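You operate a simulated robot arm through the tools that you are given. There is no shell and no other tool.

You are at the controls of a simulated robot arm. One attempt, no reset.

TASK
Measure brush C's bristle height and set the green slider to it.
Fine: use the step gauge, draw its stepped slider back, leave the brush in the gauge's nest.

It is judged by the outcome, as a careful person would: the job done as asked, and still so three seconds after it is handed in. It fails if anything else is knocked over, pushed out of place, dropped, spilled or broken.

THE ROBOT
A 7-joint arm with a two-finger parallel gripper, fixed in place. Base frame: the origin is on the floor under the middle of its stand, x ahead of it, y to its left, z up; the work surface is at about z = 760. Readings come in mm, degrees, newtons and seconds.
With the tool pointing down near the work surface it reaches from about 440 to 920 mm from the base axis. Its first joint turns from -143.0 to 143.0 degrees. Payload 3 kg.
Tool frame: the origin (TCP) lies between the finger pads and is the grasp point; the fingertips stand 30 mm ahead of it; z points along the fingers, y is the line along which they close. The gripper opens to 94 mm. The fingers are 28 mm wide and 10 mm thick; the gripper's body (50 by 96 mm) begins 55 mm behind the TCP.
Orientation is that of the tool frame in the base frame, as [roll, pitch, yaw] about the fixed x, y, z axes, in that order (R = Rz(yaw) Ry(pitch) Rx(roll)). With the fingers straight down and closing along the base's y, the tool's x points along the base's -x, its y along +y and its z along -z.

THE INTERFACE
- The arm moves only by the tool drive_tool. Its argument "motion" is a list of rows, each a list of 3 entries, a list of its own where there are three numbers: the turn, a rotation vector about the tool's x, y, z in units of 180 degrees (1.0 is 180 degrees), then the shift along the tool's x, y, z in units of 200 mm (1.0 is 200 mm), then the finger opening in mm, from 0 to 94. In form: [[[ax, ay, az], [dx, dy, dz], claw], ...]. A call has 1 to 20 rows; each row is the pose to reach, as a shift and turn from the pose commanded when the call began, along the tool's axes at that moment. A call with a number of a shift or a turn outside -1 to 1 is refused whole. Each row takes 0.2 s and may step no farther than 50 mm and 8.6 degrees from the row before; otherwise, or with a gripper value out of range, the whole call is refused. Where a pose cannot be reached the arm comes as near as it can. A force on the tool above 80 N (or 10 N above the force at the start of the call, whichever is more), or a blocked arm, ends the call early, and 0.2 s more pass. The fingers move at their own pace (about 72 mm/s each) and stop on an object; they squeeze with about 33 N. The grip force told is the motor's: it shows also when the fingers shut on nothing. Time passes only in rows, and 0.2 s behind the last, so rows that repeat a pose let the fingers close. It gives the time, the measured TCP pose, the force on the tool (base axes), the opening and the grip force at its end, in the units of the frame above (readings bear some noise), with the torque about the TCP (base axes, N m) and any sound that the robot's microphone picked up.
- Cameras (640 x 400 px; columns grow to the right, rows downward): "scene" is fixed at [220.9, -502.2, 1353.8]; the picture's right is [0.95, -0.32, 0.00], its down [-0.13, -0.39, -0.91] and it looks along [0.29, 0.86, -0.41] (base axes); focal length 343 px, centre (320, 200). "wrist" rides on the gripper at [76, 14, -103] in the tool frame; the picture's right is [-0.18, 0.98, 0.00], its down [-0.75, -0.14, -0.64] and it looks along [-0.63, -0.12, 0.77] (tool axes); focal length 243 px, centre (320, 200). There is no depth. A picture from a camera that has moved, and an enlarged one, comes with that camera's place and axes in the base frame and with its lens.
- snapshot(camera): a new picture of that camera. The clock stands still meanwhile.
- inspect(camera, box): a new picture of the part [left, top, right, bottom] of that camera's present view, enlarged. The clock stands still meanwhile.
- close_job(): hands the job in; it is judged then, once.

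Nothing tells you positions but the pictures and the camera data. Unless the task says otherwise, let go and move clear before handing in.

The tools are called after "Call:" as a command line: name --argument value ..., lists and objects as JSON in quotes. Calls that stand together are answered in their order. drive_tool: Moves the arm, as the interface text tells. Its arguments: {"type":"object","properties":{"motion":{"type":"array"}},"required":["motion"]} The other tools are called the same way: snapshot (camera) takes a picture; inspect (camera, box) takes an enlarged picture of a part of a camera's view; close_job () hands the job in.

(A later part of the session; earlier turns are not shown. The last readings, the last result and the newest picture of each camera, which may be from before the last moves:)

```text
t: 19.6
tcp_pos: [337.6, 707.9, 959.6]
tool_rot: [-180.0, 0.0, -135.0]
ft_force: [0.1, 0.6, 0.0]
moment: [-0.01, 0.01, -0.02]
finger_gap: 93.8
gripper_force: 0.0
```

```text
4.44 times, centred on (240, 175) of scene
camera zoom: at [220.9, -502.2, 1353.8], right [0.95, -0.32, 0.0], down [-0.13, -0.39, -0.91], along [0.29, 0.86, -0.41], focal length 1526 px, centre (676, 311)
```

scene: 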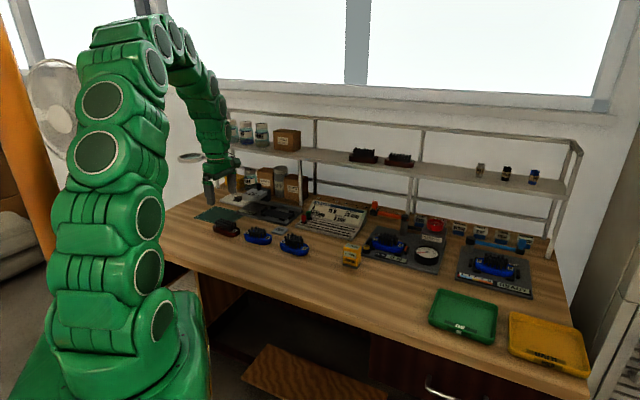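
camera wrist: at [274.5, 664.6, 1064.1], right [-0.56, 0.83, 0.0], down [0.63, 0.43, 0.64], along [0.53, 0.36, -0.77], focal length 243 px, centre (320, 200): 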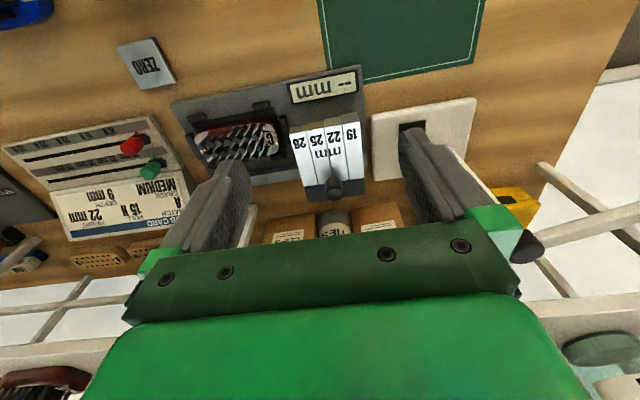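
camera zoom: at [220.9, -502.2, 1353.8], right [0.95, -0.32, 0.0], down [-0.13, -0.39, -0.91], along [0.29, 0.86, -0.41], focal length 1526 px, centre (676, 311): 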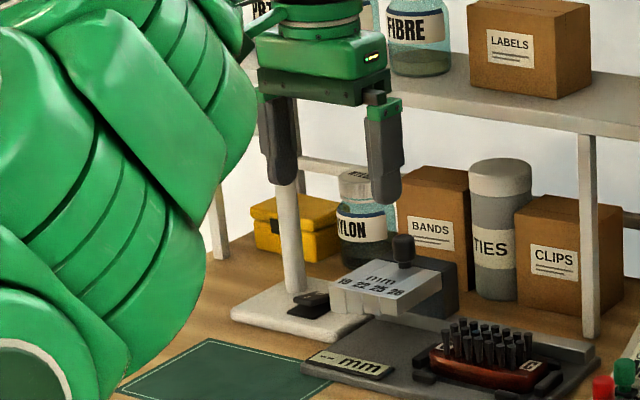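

The knob is about 20 mm across, centred near (397.7, 766.8), standing from z≈836 to 861; the slider should travel toward the nest along the rail. I'll move above the knob with the hand kept clear of the shelf, and check alignment.

Call:
drive_tool --motion '[[[0, 0, 0.0044], [-0.105, -0.001, 0.0], 70], [[0, 0, 0.0044], [-0.21, -0.002, 0.03], 50], [[0, 0, 0.0044], [-0.315, -0.003, 0.08], 44], [[0, 0, 0.0044], [-0.42, -0.004, 0.125], 44], [[0, 0, 0.0044], [-0.42, -0.004, 0.125], 44]]'

Call:
snapshot --camera "wrist"

Call:
inspect --camera "scene" --box '[200, 120, 320, 220]'

Call:
inspect --camera "wrist" --box '[220, 60, 420, 230]'

```text
t: 20.8
tcp_pos: [397.4, 766.7, 936.2]
tool_rot: [-179.9, -0.1, -135.7]
ft_force: [-0.1, 0.4, 0.3]
moment: [0.03, 0.01, -0.01]
finger_gap: 44.2
gripper_force: 0.0
```

```text
taken
camera wrist: at [332.9, 724.2, 1040.6], right [-0.55, 0.83, 0.0], down [0.64, 0.43, 0.64], along [0.53, 0.36, -0.77], focal length 243 px, centre (320, 200)
```

wrist: 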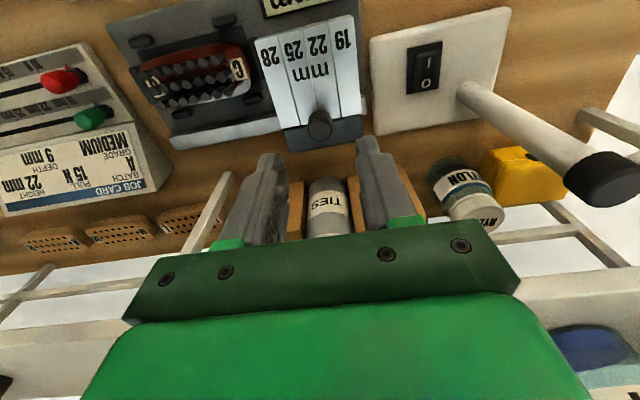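

```text
4.00 times, centred on (260, 170) of scene
camera zoom: at [220.9, -502.2, 1353.8], right [0.95, -0.32, 0.0], down [-0.13, -0.39, -0.91], along [0.29, 0.86, -0.41], focal length 1374 px, centre (560, 320)
```

zoom: 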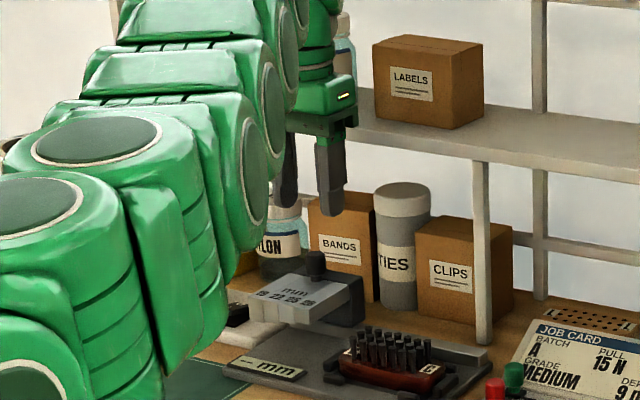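

```text
2.35 times, centred on (320, 145) of wrist
camera zoom: at [332.9, 724.2, 1040.6], right [-0.55, 0.83, 0.0], down [0.64, 0.43, 0.64], along [0.53, 0.36, -0.77], focal length 571 px, centre (320, 329)
```

zoom: 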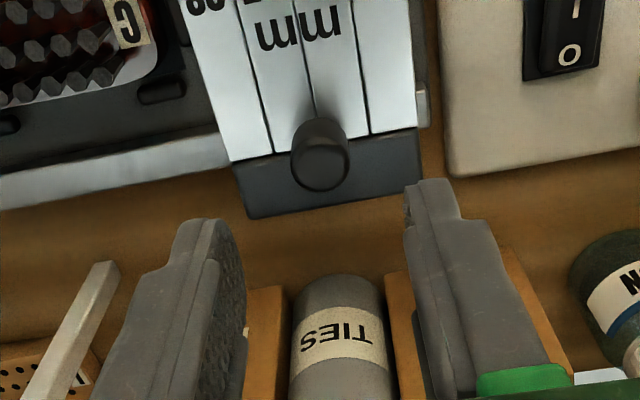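

The fingers are centred on the knob, with the shelf, jars and lamp post clear. I'll lower to straddle the knob without touching the plate.

Call:
drive_tool --motion '[[[0, 0, 0], [0, 0, 0.1], 44], [[0, 0, 0], [0, 0, 0.2], 44], [[0, 0, 0], [0, 0, 0.27], 44], [[0, 0, 0], [0, 0, 0.315], 44], [[0, 0, 0], [0, 0, 0.315], 44]]'

Call:
snapshot --camera "wrist"

Call:
inspect --camera "wrist" --box '[220, 90, 420, 230]'

Call:
inspect --camera "scene" --box '[220, 140, 320, 220]'

```text
t: 22.0
tcp_pos: [396.4, 766.8, 871.0]
tool_rot: [180.0, 0.0, -135.8]
ft_force: [0.2, 0.1, -0.4]
moment: [0.02, 0.01, -0.02]
finger_gap: 44.1
gripper_force: 0.1
```

```text
taken
camera wrist: at [333.4, 723.4, 976.4], right [-0.55, 0.83, 0.0], down [0.64, 0.43, 0.64], along [0.53, 0.36, -0.77], focal length 243 px, centre (320, 200)
```

wrist: 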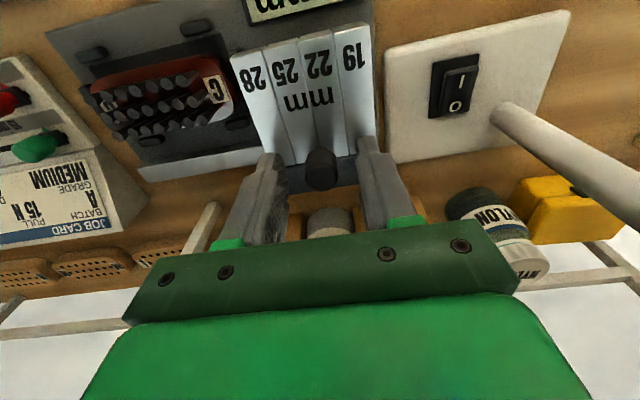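

```text
2.86 times, centred on (320, 160) of wrist
camera zoom: at [333.4, 723.4, 976.4], right [-0.55, 0.83, 0.0], down [0.64, 0.43, 0.64], along [0.53, 0.36, -0.77], focal length 693 px, centre (320, 314)
```

zoom: 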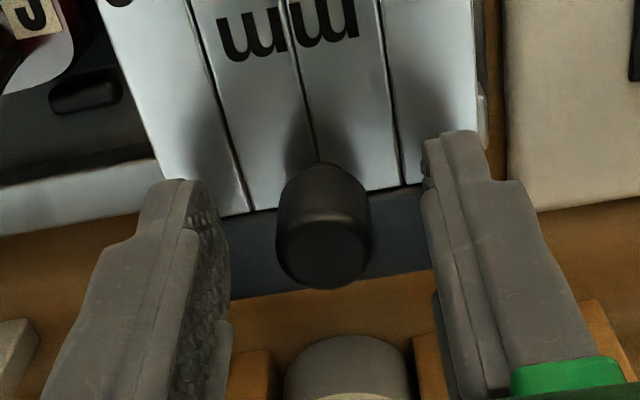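

```text
5.00 times, centred on (270, 180) of scene
camera zoom: at [220.9, -502.2, 1353.8], right [0.95, -0.32, 0.0], down [-0.13, -0.39, -0.91], along [0.29, 0.86, -0.41], focal length 1717 px, centre (570, 300)
```

zoom: 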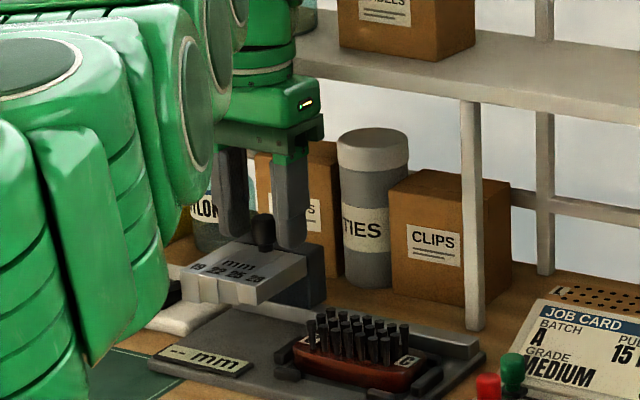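

The fingers straddle the knob with clear space all round. I'll close to a loose fit around it and push the slider toward the nest in small steps, watching the force.

Call:
drive_tool --motion '[[[0, 0, 0], [0, 0, 0], 34], [[0, 0, 0], [0, 0, 0], 26], [[0, 0, 0], [0, -0.015, 0], 26], [[0, 0, 0], [0, -0.03, 0], 26], [[0, 0, 0], [0, -0.05, 0], 26], [[0, 0, 0], [0, -0.07, 0], 26], [[0, 0, 0], [0, -0.07, 0], 26]]'

Call:
inspect --camera "wrist" --box '[160, 0, 420, 180]'

Call:
inspect --camera "scene" --box '[230, 170, 310, 225]'

```text
t: 23.6
tcp_pos: [407.1, 757.4, 872.2]
tool_rot: [-180.0, 0.0, -135.7]
ft_force: [-0.6, 0.2, 0.1]
moment: [0.01, -0.03, -0.01]
finger_gap: 26.3
gripper_force: 0.4
```

```text
2.22 times, centred on (290, 90) of wrist
camera zoom: at [343.6, 713.7, 976.5], right [-0.55, 0.83, 0.0], down [0.64, 0.42, 0.64], along [0.53, 0.36, -0.77], focal length 539 px, centre (387, 444)
```

zoom: 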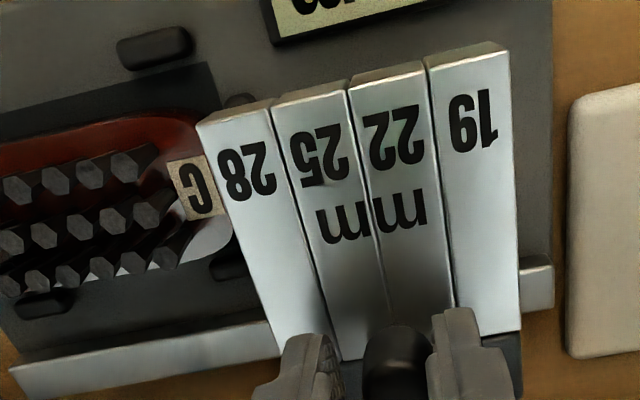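

```text
7.27 times, centred on (270, 198) of scene
camera zoom: at [220.9, -502.2, 1353.8], right [0.95, -0.32, 0.0], down [-0.13, -0.39, -0.91], along [0.29, 0.86, -0.41], focal length 2497 px, centre (684, 218)
```

zoom: 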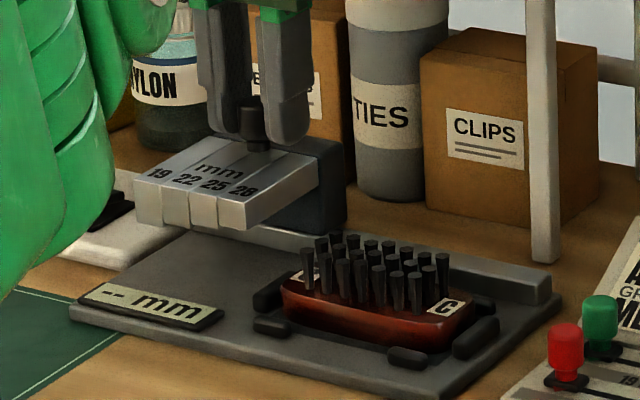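

The slider glides freely with negligible force. I'll keep pushing it toward the bristles.

Call:
drive_tool --motion '[[[0, 0, 0], [0, -0.02, 0], 26], [[0, 0, 0], [0, -0.04, 0], 26], [[0, 0, 0], [0, -0.06, 0], 26], [[0, 0, 0], [0, -0.08, 0], 26], [[0, 0, 0], [0, -0.1, 0], 26], [[0, 0, 0], [0, -0.1, 0], 26]]'

Call:
inspect --camera "wrist" --box '[160, 0, 420, 180]'

Call:
inspect --camera "scene" --box '[230, 170, 310, 225]'

```text
t: 25.0
tcp_pos: [421.4, 742.5, 873.3]
tool_rot: [-180.0, 0.0, -135.8]
ft_force: [-1.1, -0.1, 0.8]
moment: [0.04, 0.03, 0.01]
finger_gap: 26.8
gripper_force: 0.2
```

```text
2.22 times, centred on (290, 90) of wrist
camera zoom: at [357.4, 699.8, 977.1], right [-0.56, 0.83, 0.0], down [0.64, 0.43, 0.64], along [0.53, 0.36, -0.77], focal length 539 px, centre (387, 444)
```

zoom: 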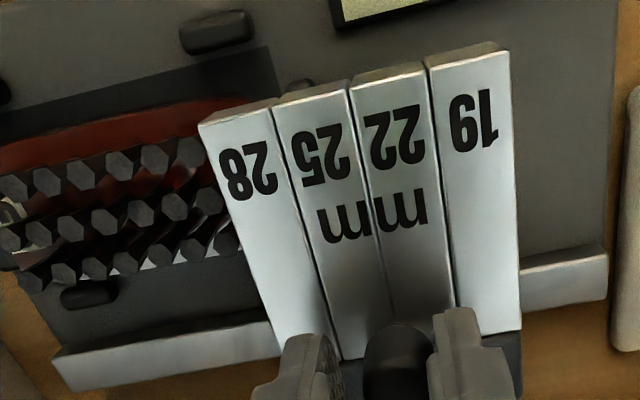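

```text
7.27 times, centred on (270, 198) of scene
camera zoom: at [220.9, -502.2, 1353.8], right [0.95, -0.32, 0.0], down [-0.13, -0.39, -0.91], along [0.29, 0.86, -0.41], focal length 2497 px, centre (684, 218)
```

zoom: 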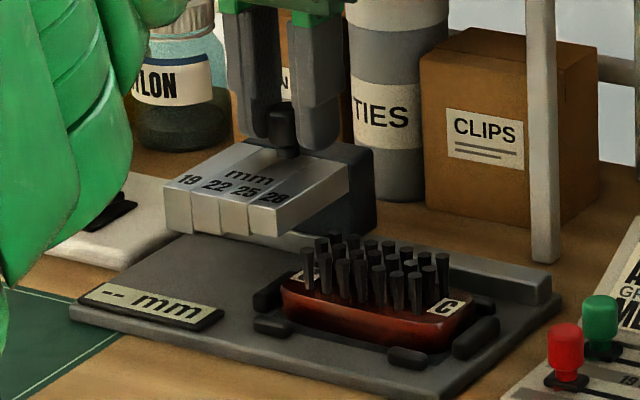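

Step 28 is just reaching the first tufts, still with no resistance. Continuing in smaller steps.

Call:
drive_tool --motion '[[[0, 0, 0], [0, -0.015, 0], 26], [[0, 0, 0], [0, -0.03, 0], 26], [[0, 0, 0], [0, -0.045, 0], 26], [[0, 0, 0], [0, -0.06, 0], 26], [[0, 0, 0], [0, -0.06, 0], 26]]'

Call:
inspect --camera "wrist" --box '[160, 0, 420, 180]'

Call:
inspect --camera "scene" --box '[230, 170, 310, 225]'

```text
t: 26.2
tcp_pos: [428.7, 734.9, 873.1]
tool_rot: [-179.9, 0.1, -135.7]
ft_force: [-0.5, 0.5, -1.5]
moment: [-0.02, -0.02, -0.01]
finger_gap: 26.4
gripper_force: 0.5
```

```text
2.22 times, centred on (290, 90) of wrist
camera zoom: at [365.1, 691.5, 976.8], right [-0.55, 0.83, 0.0], down [0.64, 0.43, 0.64], along [0.53, 0.36, -0.77], focal length 539 px, centre (387, 444)
```

zoom: 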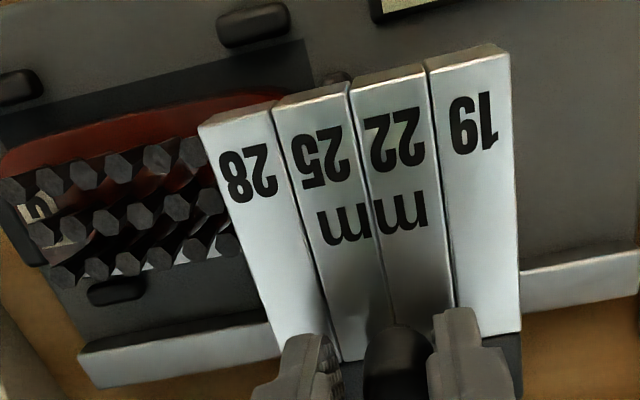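

```text
7.27 times, centred on (270, 198) of scene
camera zoom: at [220.9, -502.2, 1353.8], right [0.95, -0.32, 0.0], down [-0.13, -0.39, -0.91], along [0.29, 0.86, -0.41], focal length 2497 px, centre (684, 218)
```

zoom: 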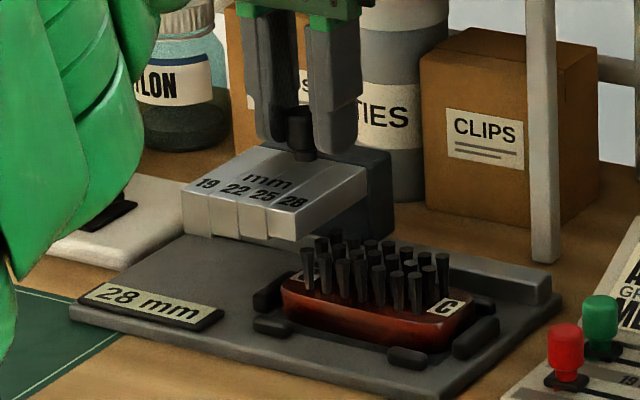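

The display now shows "28 mm" while the slider still moves freely, so I'll keep advancing until it actually stops on the bristles.

Call:
drive_tool --motion '[[[0, 0, 0], [0, -0.012, 0], 26], [[0, 0, 0], [0, -0.024, 0], 26], [[0, 0, 0], [0, -0.036, 0], 26], [[0, 0, 0], [0, -0.036, 0], 26]]'

Call:
inspect --camera "wrist" --box '[160, 0, 420, 180]'

Call:
inspect --camera "scene" --box '[230, 170, 310, 225]'

```text
t: 27.2
tcp_pos: [434.0, 728.7, 872.2]
tool_rot: [-179.9, -0.1, -135.7]
ft_force: [-1.0, 1.1, -0.5]
moment: [0.01, 0.0, 0.03]
finger_gap: 26.7
gripper_force: 0.7
```

```text
2.22 times, centred on (290, 90) of wrist
camera zoom: at [370.6, 686.6, 976.7], right [-0.55, 0.83, 0.0], down [0.64, 0.43, 0.64], along [0.53, 0.36, -0.77], focal length 539 px, centre (387, 444)
```

zoom: 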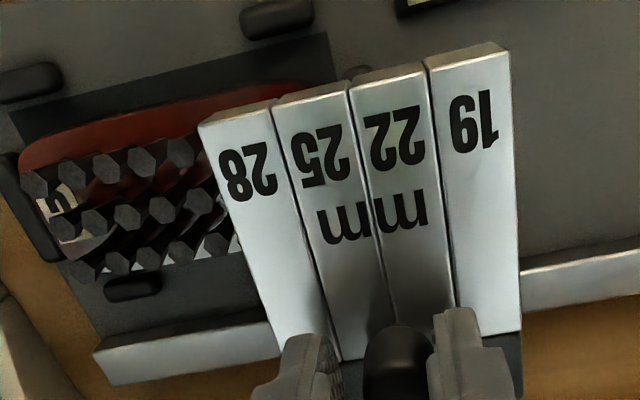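

```text
7.27 times, centred on (270, 198) of scene
camera zoom: at [220.9, -502.2, 1353.8], right [0.95, -0.32, 0.0], down [-0.13, -0.39, -0.91], along [0.29, 0.86, -0.41], focal length 2497 px, centre (684, 218)
```

zoom: 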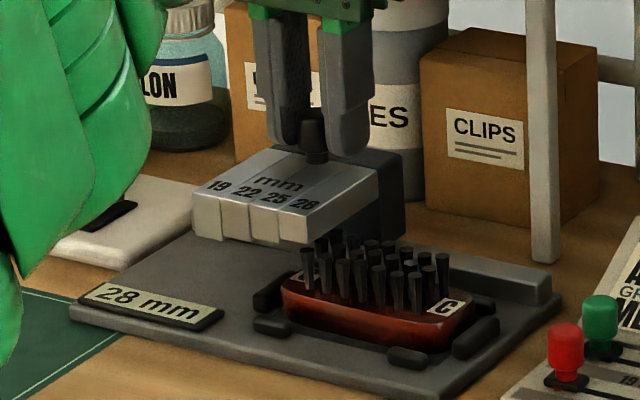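

Still only about 1.5 N drag with "28 mm" displayed. Continuing in small increments.

Call:
drive_tool --motion '[[[0, 0, 0], [0, -0.012, 0], 26], [[0, 0, 0], [0, -0.024, 0], 26], [[0, 0, 0], [0, -0.036, 0], 26], [[0, 0, 0], [0, -0.036, 0], 26]]'

Call:
inspect --camera "wrist" --box '[160, 0, 420, 180]'

Call:
inspect --camera "scene" --box '[230, 170, 310, 225]'

```text
t: 28.2
tcp_pos: [438.7, 724.0, 871.4]
tool_rot: [-179.9, 0.1, -135.7]
ft_force: [0.0, 1.1, -1.4]
moment: [0.05, -0.01, 0.02]
finger_gap: 26.3
gripper_force: 0.9
```

```text
2.22 times, centred on (290, 90) of wrist
camera zoom: at [376.1, 681.2, 976.0], right [-0.55, 0.83, 0.0], down [0.64, 0.43, 0.64], along [0.53, 0.36, -0.77], focal length 539 px, centre (387, 444)
```

zoom: 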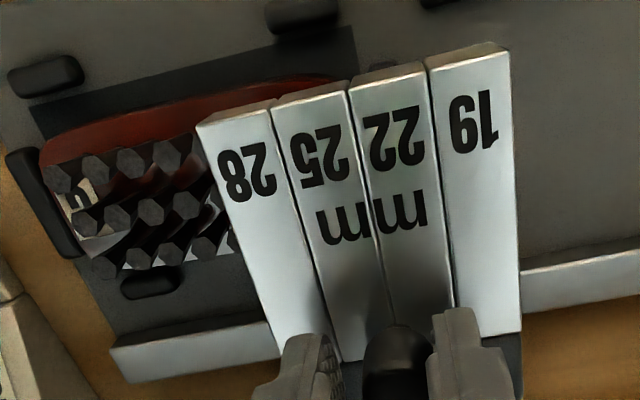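

```text
7.27 times, centred on (270, 198) of scene
camera zoom: at [220.9, -502.2, 1353.8], right [0.95, -0.32, 0.0], down [-0.13, -0.39, -0.91], along [0.29, 0.86, -0.41], focal length 2497 px, centre (684, 218)
```

zoom: 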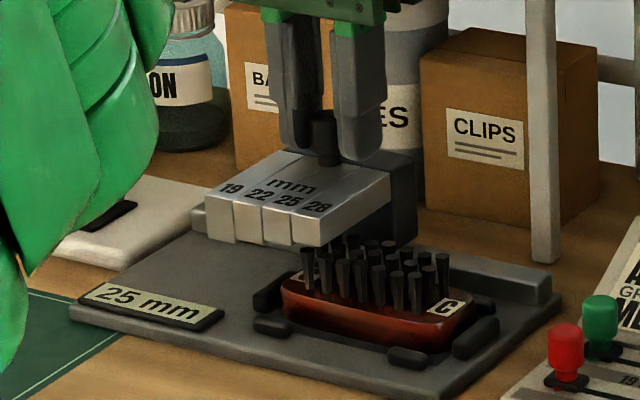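

Display now reads "25 mm" and the slider hasn't stopped yet. I'll continue pushing carefully.

Call:
drive_tool --motion '[[[0, 0, 0], [0, -0.012, 0], 26], [[0, 0, 0], [0, -0.024, 0], 26], [[0, 0, 0], [0, -0.036, 0], 26], [[0, 0, 0], [0, -0.036, 0], 26]]'

Call:
inspect --camera "scene" --box '[230, 170, 310, 225]'

Call:
inspect --camera "wrist" --box '[160, 0, 420, 180]'

```text
t: 29.2
tcp_pos: [446.1, 717.2, 872.9]
tool_rot: [180.0, 0.0, -135.6]
ft_force: [-0.8, 0.9, 0.7]
moment: [0.05, 0.03, 0.01]
finger_gap: 26.5
gripper_force: 0.4
```

```text
7.27 times, centred on (270, 198) of scene
camera zoom: at [220.9, -502.2, 1353.8], right [0.95, -0.32, 0.0], down [-0.13, -0.39, -0.91], along [0.29, 0.86, -0.41], focal length 2497 px, centre (684, 218)
```

zoom: 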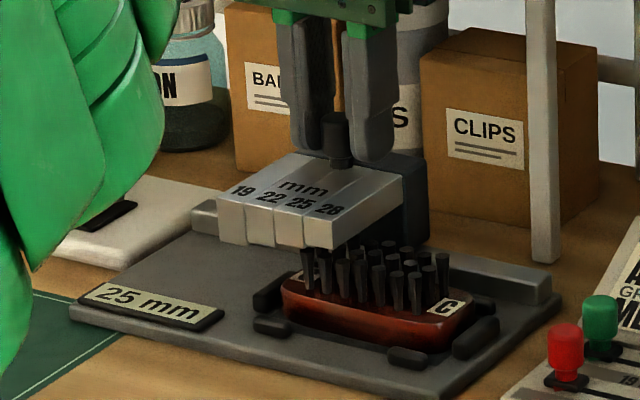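

```text
2.22 times, centred on (290, 90) of wrist
camera zoom: at [381.2, 675.5, 976.6], right [-0.55, 0.83, 0.0], down [0.64, 0.43, 0.64], along [0.53, 0.36, -0.77], focal length 539 px, centre (387, 444)
```

zoom: 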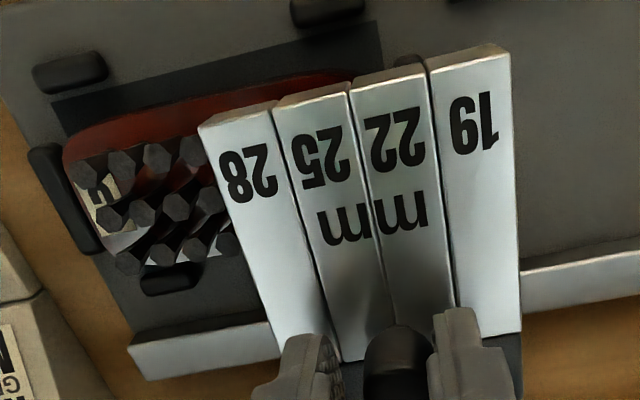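

Still free at about 1.2 N with "25 mm" shown; continuing another few millimetres at a time.

Call:
drive_tool --motion '[[[0, 0, 0], [0, -0.012, 0], 26], [[0, 0, 0], [0, -0.024, 0], 26], [[0, 0, 0], [0, -0.036, 0], 26], [[0, 0, 0], [0, -0.036, 0], 26]]'

Call:
inspect --camera "scene" --box '[230, 170, 310, 225]'

Call:
inspect --camera "wrist" --box '[160, 0, 420, 180]'

```text
t: 30.2
tcp_pos: [450.2, 712.4, 871.9]
tool_rot: [179.9, 0.0, -135.7]
ft_force: [0.9, 0.6, 0.1]
moment: [0.02, 0.01, -0.03]
finger_gap: 26.6
gripper_force: 0.0
```

```text
7.27 times, centred on (270, 198) of scene
camera zoom: at [220.9, -502.2, 1353.8], right [0.95, -0.32, 0.0], down [-0.13, -0.39, -0.91], along [0.29, 0.86, -0.41], focal length 2497 px, centre (684, 218)
```

zoom: 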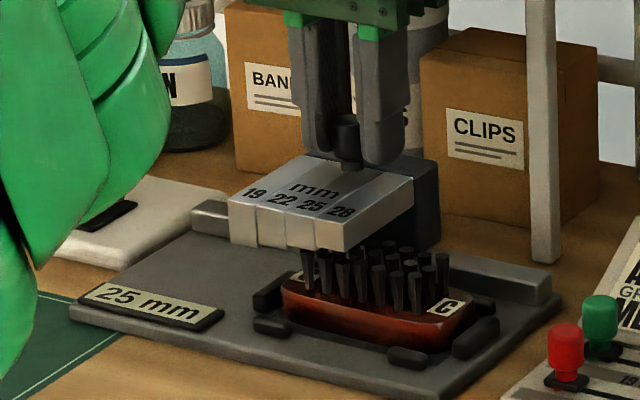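

```text
2.22 times, centred on (290, 90) of wrist
camera zoom: at [386.0, 670.7, 976.4], right [-0.55, 0.83, 0.0], down [0.64, 0.43, 0.64], along [0.53, 0.36, -0.77], focal length 539 px, centre (387, 444)
```

zoom: 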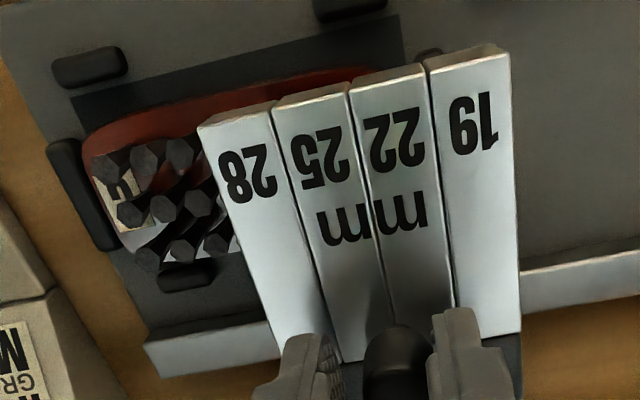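

The "25" step is passing over the tufts without resistance; the 22 step is about to reach the first tufts. I'll continue in even smaller steps.

Call:
drive_tool --motion '[[[0, 0, 0], [0, -0.01, 0], 26], [[0, 0, 0], [0, -0.02, 0], 26], [[0, 0, 0], [0, -0.03, 0], 26], [[0, 0, 0], [0, -0.03, 0], 26]]'

Call:
inspect --camera "scene" --box '[230, 170, 310, 225]'

Call:
inspect --camera "wrist" --box '[160, 0, 420, 180]'

```text
t: 31.2
tcp_pos: [452.9, 709.0, 872.4]
tool_rot: [180.0, 0.0, -135.7]
ft_force: [-0.1, 0.5, -0.4]
moment: [0.04, 0.0, 0.01]
finger_gap: 26.4
gripper_force: 0.6
```

```text
7.27 times, centred on (270, 198) of scene
camera zoom: at [220.9, -502.2, 1353.8], right [0.95, -0.32, 0.0], down [-0.13, -0.39, -0.91], along [0.29, 0.86, -0.41], focal length 2497 px, centre (684, 218)
```

zoom: 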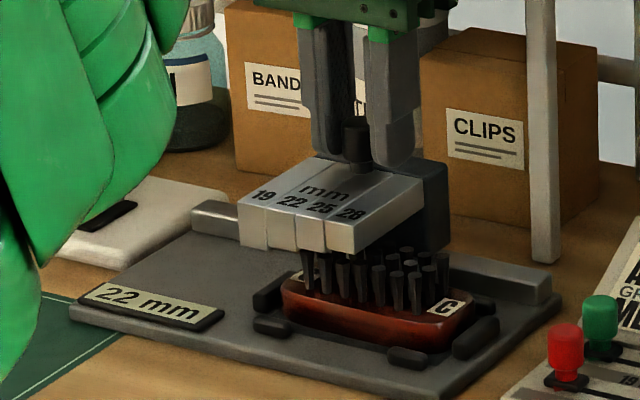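

```text
2.22 times, centred on (290, 90) of wrist
camera zoom: at [390.3, 666.4, 976.3], right [-0.55, 0.83, 0.0], down [0.64, 0.43, 0.64], along [0.53, 0.36, -0.77], focal length 539 px, centre (387, 444)
```

zoom: 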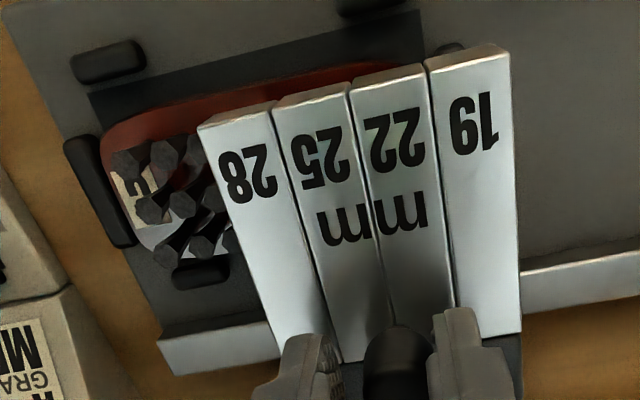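

Display now shows "22 mm" and there is still no real stop. I'll keep going until the slider is actually blocked.

Call:
drive_tool --motion '[[[0, 0, 0], [0, -0.01, 0], 26], [[0, 0, 0], [0, -0.02, 0], 26], [[0, 0, 0], [0, -0.03, 0], 26], [[0, 0, 0], [0, -0.03, 0], 26]]'

Call:
inspect --camera "scene" --box '[230, 170, 310, 225]'

Call:
inspect --camera "wrist" --box '[160, 0, 420, 180]'

```text
t: 32.2
tcp_pos: [458.1, 703.9, 873.0]
tool_rot: [-180.0, 0.1, -135.7]
ft_force: [0.1, 1.0, 0.6]
moment: [0.01, 0.04, 0.02]
finger_gap: 26.8
gripper_force: 0.5
```

```text
7.27 times, centred on (270, 198) of scene
camera zoom: at [220.9, -502.2, 1353.8], right [0.95, -0.32, 0.0], down [-0.13, -0.39, -0.91], along [0.29, 0.86, -0.41], focal length 2497 px, centre (684, 218)
```

zoom: 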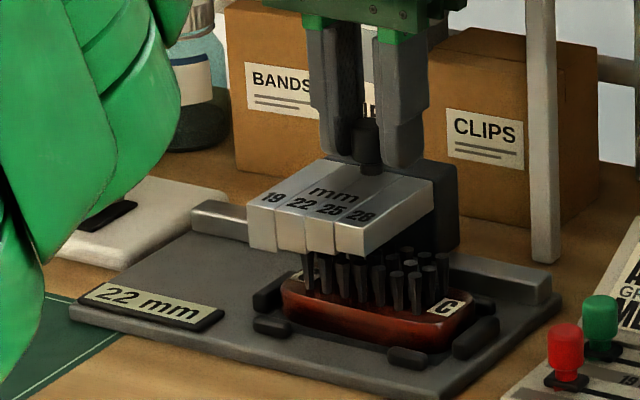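

```text
2.22 times, centred on (290, 90) of wrist
camera zoom: at [394.1, 661.7, 976.9], right [-0.56, 0.83, 0.0], down [0.64, 0.43, 0.64], along [0.53, 0.36, -0.77], focal length 539 px, centre (387, 444)
```

zoom: 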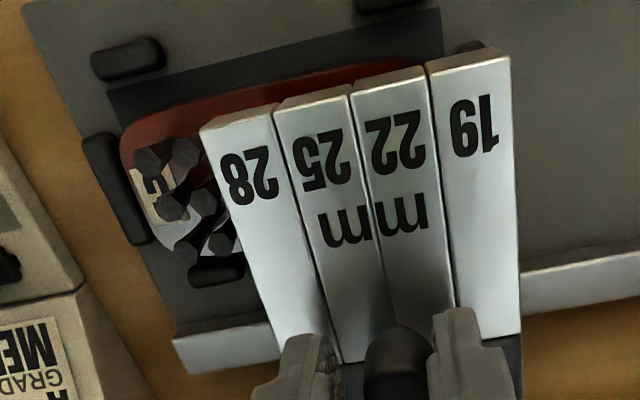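

Still free at "22 mm" (about 1 N). Continuing toward the 19 step.

Call:
drive_tool --motion '[[[0, 0, 0], [0, -0.01, 0], 26], [[0, 0, 0], [0, -0.02, 0], 26], [[0, 0, 0], [0, -0.03, 0], 26], [[0, 0, 0], [0, -0.03, 0], 26]]'

Call:
inspect --camera "scene" --box '[230, 170, 310, 225]'

Call:
inspect --camera "wrist" --box '[160, 0, 420, 180]'

```text
t: 33.2
tcp_pos: [462.3, 700.6, 872.5]
tool_rot: [180.0, 0.0, -135.6]
ft_force: [-1.5, 4.1, -0.4]
moment: [0.05, 0.09, 0.03]
finger_gap: 27.8
gripper_force: 1.6
```

```text
7.27 times, centred on (270, 198) of scene
camera zoom: at [220.9, -502.2, 1353.8], right [0.95, -0.32, 0.0], down [-0.13, -0.39, -0.91], along [0.29, 0.86, -0.41], focal length 2497 px, centre (684, 218)
```

zoom: 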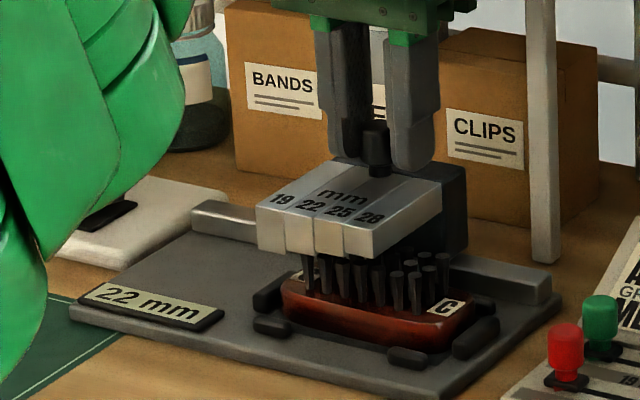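

```text
2.22 times, centred on (290, 90) of wrist
camera zoom: at [398.1, 656.9, 977.1], right [-0.56, 0.83, 0.0], down [0.64, 0.43, 0.64], along [0.53, 0.36, -0.77], focal length 539 px, centre (387, 444)
```

zoom: 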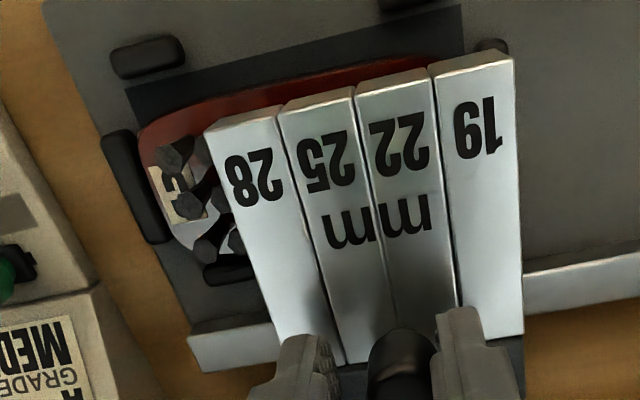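

Resistance has appeared (≈4.4 N) and the slider is lagging behind the fingers, with "22 mm" displayed. I'll nudge slightly more to confirm it is really blocked.

Call:
drive_tool --motion '[[[0, 0, 0], [0, -0.005, 0], 26], [[0, 0, 0], [0, -0.01, 0], 26], [[0, 0, 0], [0, -0.01, 0], 26]]'

Call:
inspect --camera "scene" --box '[230, 170, 310, 225]'

Call:
inspect --camera "wrist" --box '[160, 0, 420, 180]'

```text
t: 34.0
tcp_pos: [463.3, 698.8, 872.6]
tool_rot: [180.0, 0.0, -135.6]
ft_force: [-10.3, 3.1, 2.5]
moment: [0.13, 0.29, 0.09]
finger_gap: 30.9
gripper_force: 4.4
```

```text
7.27 times, centred on (270, 198) of scene
camera zoom: at [220.9, -502.2, 1353.8], right [0.95, -0.32, 0.0], down [-0.13, -0.39, -0.91], along [0.29, 0.86, -0.41], focal length 2497 px, centre (684, 218)
```

zoom: 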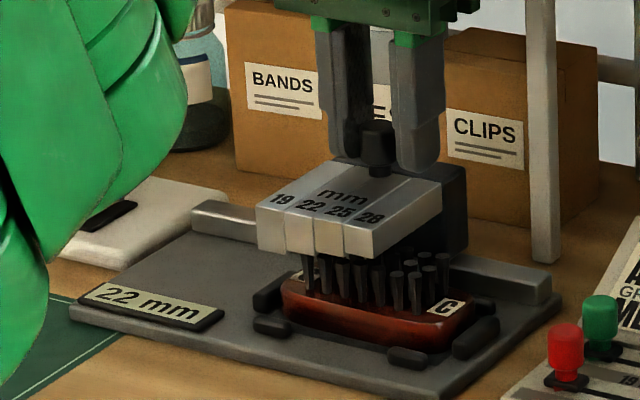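

```text
2.22 times, centred on (290, 90) of wrist
camera zoom: at [399.6, 656.1, 976.7], right [-0.56, 0.83, 0.0], down [0.64, 0.43, 0.64], along [0.53, 0.36, -0.77], focal length 539 px, centre (387, 444)
```

zoom: 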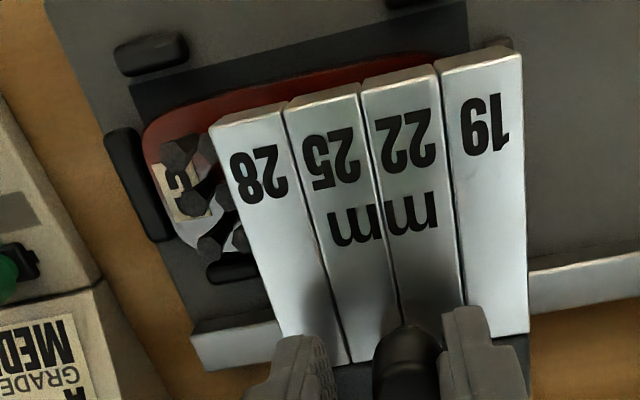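

The slider is firmly stopped: the fingers gave way while the slider stayed put, and the display reads 22 mm. Brush C's bristle height is 22 mm; now I'll draw the slider back to where it started.

Call:
drive_tool --motion '[[[0, 0, 0], [0, 0.02, 0], 26], [[0, 0, 0], [0, 0.05, 0], 26], [[0, 0, 0], [0, 0.1, 0], 26], [[0, 0, 0], [0, 0.15, 0], 26], [[0, 0, 0], [0, 0.2, 0], 26], [[0, 0, 0], [0, 0.25, 0], 26], [[0, 0, 0], [0, 0.3, 0], 26], [[0, 0, 0], [0, 0.35, 0], 26], [[0, 0, 0], [0, 0.4, 0], 26], [[0, 0, 0], [0, 0.44, 0], 26], [[0, 0, 0], [0, 0.46, 0], 26], [[0, 0, 0], [0, 0.46, 0], 26]]'

Call:
inspect --camera "scene" --box '[230, 170, 310, 225]'

Call:
snapshot --camera "wrist"

Call:
inspect --camera "wrist" --box '[160, 0, 420, 180]'

```text
t: 36.6
tcp_pos: [398.9, 765.0, 871.9]
tool_rot: [-180.0, 0.0, -135.7]
ft_force: [1.0, 0.2, 0.5]
moment: [-0.02, -0.01, 0.02]
finger_gap: 26.2
gripper_force: 0.4
```

```text
7.27 times, centred on (270, 198) of scene
camera zoom: at [220.9, -502.2, 1353.8], right [0.95, -0.32, 0.0], down [-0.13, -0.39, -0.91], along [0.29, 0.86, -0.41], focal length 2497 px, centre (684, 218)
```

zoom: 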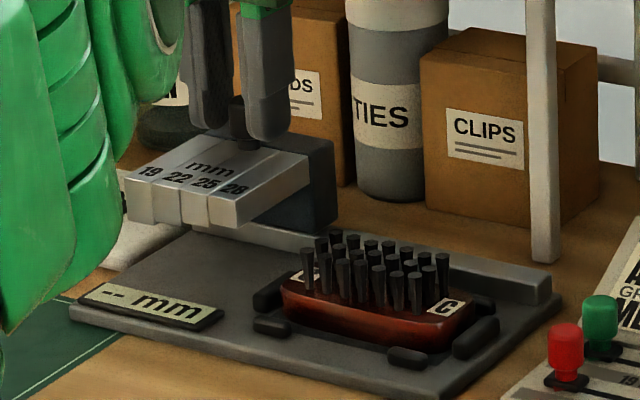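

```text
taken
camera wrist: at [334.9, 722.3, 976.7], right [-0.55, 0.83, 0.0], down [0.64, 0.42, 0.64], along [0.53, 0.36, -0.77], focal length 243 px, centre (320, 200)
```

wrist: 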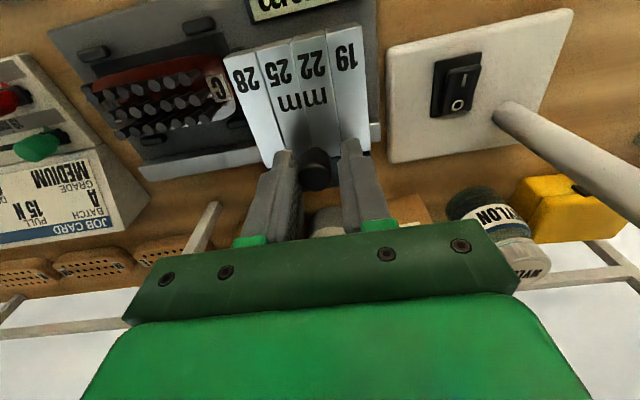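

```text
2.22 times, centred on (290, 90) of wrist
camera zoom: at [334.9, 722.3, 976.7], right [-0.55, 0.83, 0.0], down [0.64, 0.42, 0.64], along [0.53, 0.36, -0.77], focal length 539 px, centre (387, 444)
```

zoom: 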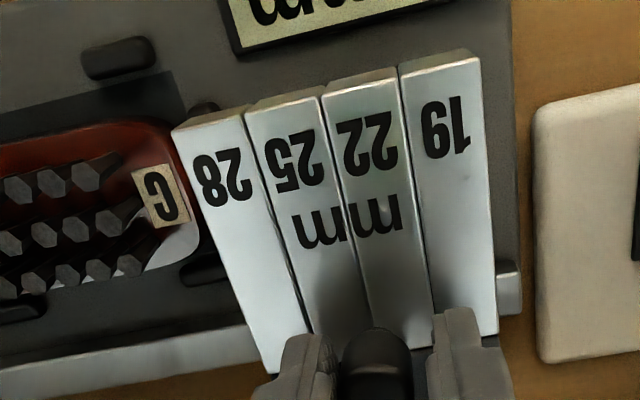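

The slider is nearly home and the display is back to "--". I'll ease it the last 5 mm to its original spot.

Call:
drive_tool --motion '[[[0, 0, 0], [0, 0.01, 0], 26], [[0, 0, 0], [0, 0.02, 0], 26], [[0, 0, 0], [0, 0.027, 0], 26], [[0, 0, 0], [0, 0.027, 0], 26]]'

Call:
inspect --camera "scene" --box '[210, 180, 306, 240]'

```text
t: 37.6
tcp_pos: [395.8, 769.5, 874.0]
tool_rot: [180.0, 0.0, -135.7]
ft_force: [0.4, -0.6, 0.4]
moment: [-0.01, -0.06, 0.0]
finger_gap: 26.4
gripper_force: 0.2
```

```text
6.67 times, centred on (258, 210) of scene
camera zoom: at [220.9, -502.2, 1353.8], right [0.95, -0.32, 0.0], down [-0.13, -0.39, -0.91], along [0.29, 0.86, -0.41], focal length 2289 px, centre (733, 133)
```

zoom: 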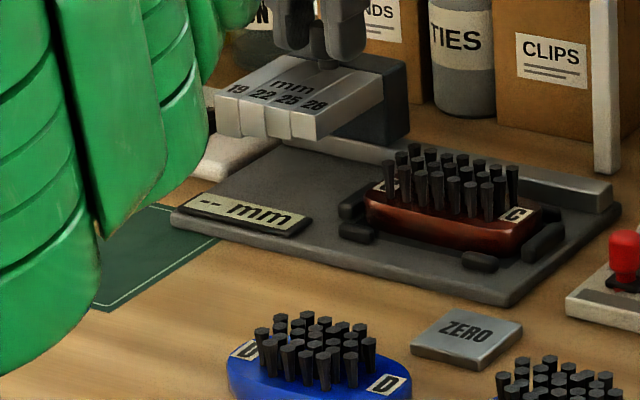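

The slider is exactly back at its start position, and the brush is undisturbed in the nest. I'll release the knob, lift clear, and head over to the job card's green slider.

Call:
drive_tool --motion '[[[0, 0, 0], [0, 0, 0], 36], [[0, 0, 0], [0, -0.01, 0], 44], [[0, 0, 0], [0, -0.01, 0], 44], [[0, 0, 0], [0, -0.01, -0.15], 44], [[0, 0, 0], [0, -0.01, -0.3], 44], [[0, 0, 0], [0, -0.01, -0.45], 44], [[0, 0, 0], [0.06, -0.18, -0.45], 44], [[0, 0, 0], [0.125, -0.37, -0.45], 60], [[0, 0, 0], [0.19, -0.56, -0.45], 80], [[0, 0, 0], [0.25, -0.74, -0.45], 94], [[0, 0, 0], [0.25, -0.74, -0.45], 94]]'

Call:
drive_tool --motion '[[[0, 0, 0], [0.06, -0.18, 0], 94], [[0, 0, 0], [0.125, -0.37, 0], 94], [[0, 0, 0], [0.19, -0.56, 0], 94], [[0, 0, 0], [0.25, -0.74, 0], 94], [[0, 0, 0], [0.25, -0.74, 0], 94]]'

Call:
snapshot --camera "wrist"

Call:
snapshot --camera "scene"

Call:
inspect --camera "wrist" --box '[210, 40, 420, 190]'

```text
t: 40.0
tcp_pos: [464.2, 628.6, 959.9]
tool_rot: [-180.0, -0.1, -135.8]
ft_force: [0.3, 0.0, 0.2]
moment: [0.02, 0.0, 0.0]
finger_gap: 93.9
gripper_force: 0.0
```

```text
t: 41.2
tcp_pos: [532.0, 489.7, 963.1]
tool_rot: [180.0, -0.1, -135.6]
ft_force: [1.1, -0.3, 0.6]
moment: [0.02, 0.01, 0.04]
finger_gap: 93.9
gripper_force: 0.1
```

```text
taken
camera wrist: at [467.6, 446.1, 1066.3], right [-0.56, 0.83, 0.0], down [0.64, 0.43, 0.64], along [0.53, 0.36, -0.77], focal length 243 px, centre (320, 200)
```

wrist: 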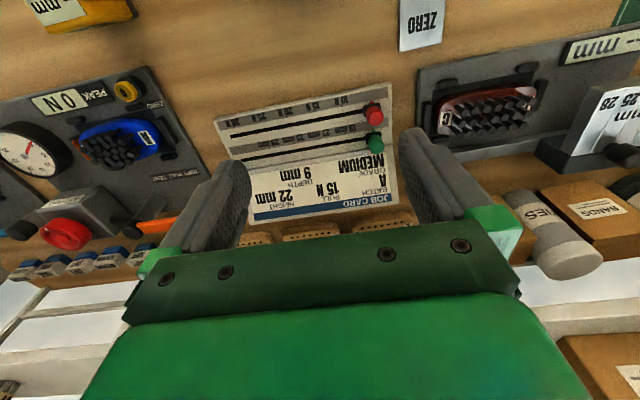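

```text
taken
```

scene: 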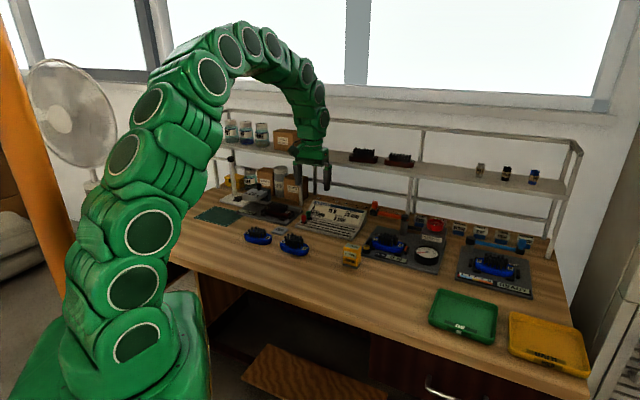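

```text
2.67 times, centred on (315, 115) of wrist
camera zoom: at [467.6, 446.1, 1066.3], right [-0.56, 0.83, 0.0], down [0.64, 0.43, 0.64], along [0.53, 0.36, -0.77], focal length 647 px, centre (333, 427)
```

zoom: 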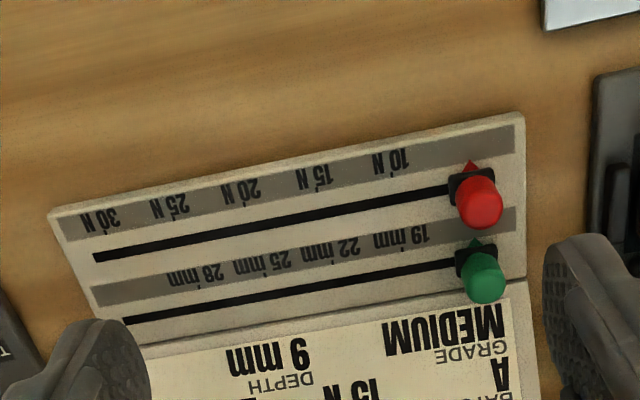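

The job card's green slider and its 19/22/25/28 mm scale are in view, with a small pointer on the slider base. I'll enlarge to read tick positions exactly.

Call:
inspect --camera "wrist" --box '[290, 95, 400, 160]'

Call:
inspect --camera "wrist" --box '[240, 100, 350, 165]'

Call:
inspect --camera "scene" --box '[295, 210, 359, 250]'

```text
5.82 times, centred on (345, 128) of wrist
camera zoom: at [467.6, 446.1, 1066.3], right [-0.56, 0.83, 0.0], down [0.64, 0.43, 0.64], along [0.53, 0.36, -0.77], focal length 1412 px, centre (174, 622)
```

zoom: 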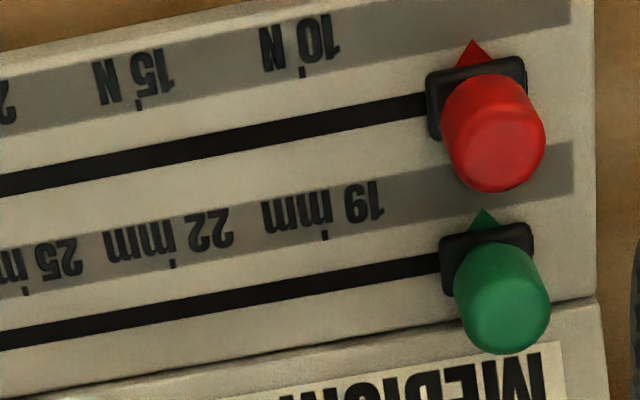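

```text
5.82 times, centred on (295, 132) of wrist
camera zoom: at [467.6, 446.1, 1066.3], right [-0.56, 0.83, 0.0], down [0.64, 0.43, 0.64], along [0.53, 0.36, -0.77], focal length 1412 px, centre (466, 593)
```

zoom: 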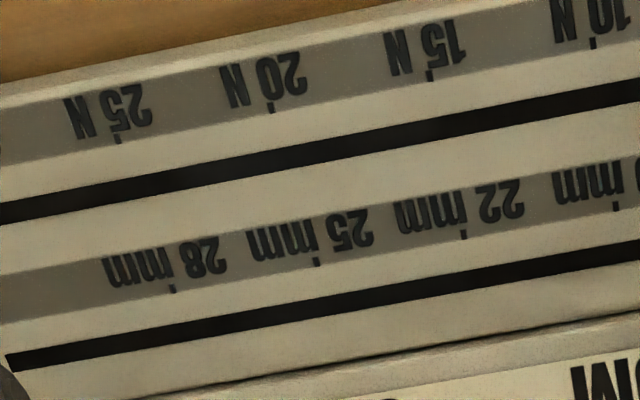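

```text
10.00 times, centred on (327, 230) of scene
camera zoom: at [220.9, -502.2, 1353.8], right [0.95, -0.32, 0.0], down [-0.13, -0.39, -0.91], along [0.29, 0.86, -0.41], focal length 3434 px, centre (250, -100)
```

zoom: 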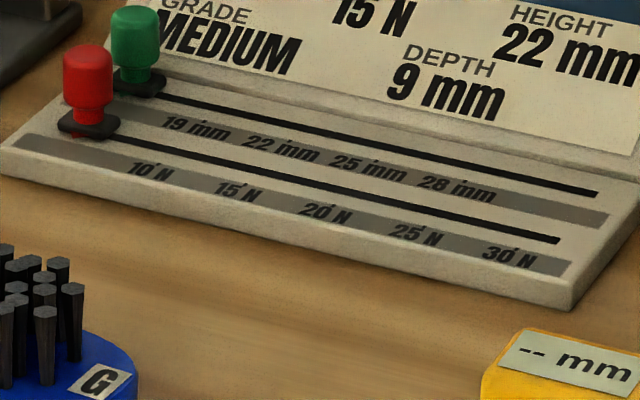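

The 22 mm tick is at about (586, 525) and the green knob is at about (545.5, 581), top at z≈800; the pointer must travel about 69 mm along the slot. I'll move above the green knob and check alignment.

Call:
drive_tool --motion '[[[0, 0, -0.0039], [-0.09, 0.07, 0.05], 80], [[0, 0, -0.0039], [-0.18, 0.14, 0.15], 60], [[0, 0, -0.0039], [-0.28, 0.21, 0.27], 44], [[0, 0, -0.0039], [-0.3685, 0.2803, 0.38], 40], [[0, 0, -0.0039], [-0.3685, 0.2803, 0.465], 40], [[0, 0, -0.0039], [-0.3685, 0.2803, 0.465], 40]]'

Call:
snapshot --camera "wrist"

Call:
inspect --camera "wrist" --box '[240, 60, 400, 185]'

Call:
inspect --camera "scene" --box '[280, 180, 360, 250]'

```text
t: 42.6
tcp_pos: [543.4, 579.6, 867.9]
tool_rot: [180.0, 0.0, -135.0]
ft_force: [0.3, -0.1, 0.5]
moment: [0.05, -0.02, -0.02]
finger_gap: 40.0
gripper_force: 0.2
```

```text
taken
camera wrist: at [480.1, 536.4, 972.2], right [-0.56, 0.83, 0.0], down [0.63, 0.43, 0.64], along [0.53, 0.36, -0.77], focal length 243 px, centre (320, 200)
```

wrist: 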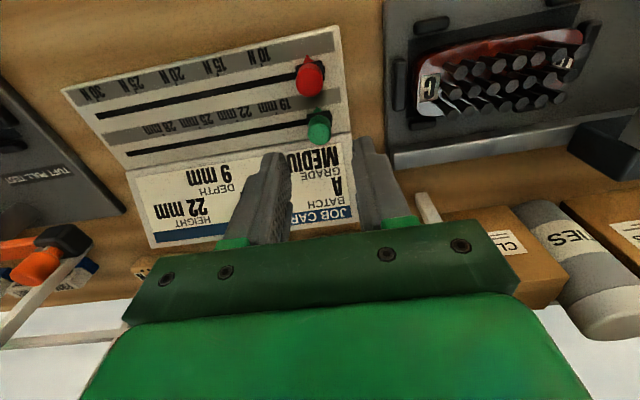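

```text
3.20 times, centred on (320, 122) of wrist
camera zoom: at [480.1, 536.4, 972.2], right [-0.56, 0.83, 0.0], down [0.63, 0.43, 0.64], along [0.53, 0.36, -0.77], focal length 776 px, centre (320, 448)
```

zoom: 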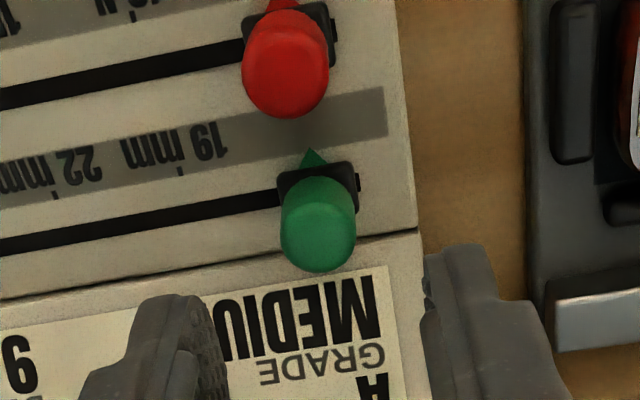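

```text
5.71 times, centred on (320, 215) of scene
camera zoom: at [220.9, -502.2, 1353.8], right [0.95, -0.32, 0.0], down [-0.13, -0.39, -0.91], along [0.29, 0.86, -0.41], focal length 1962 px, centre (320, 114)
```

zoom: 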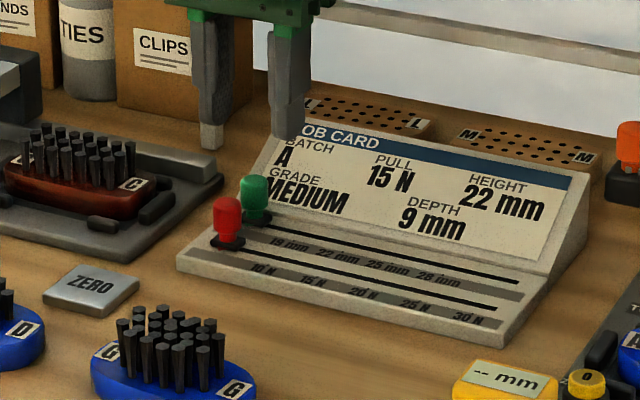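

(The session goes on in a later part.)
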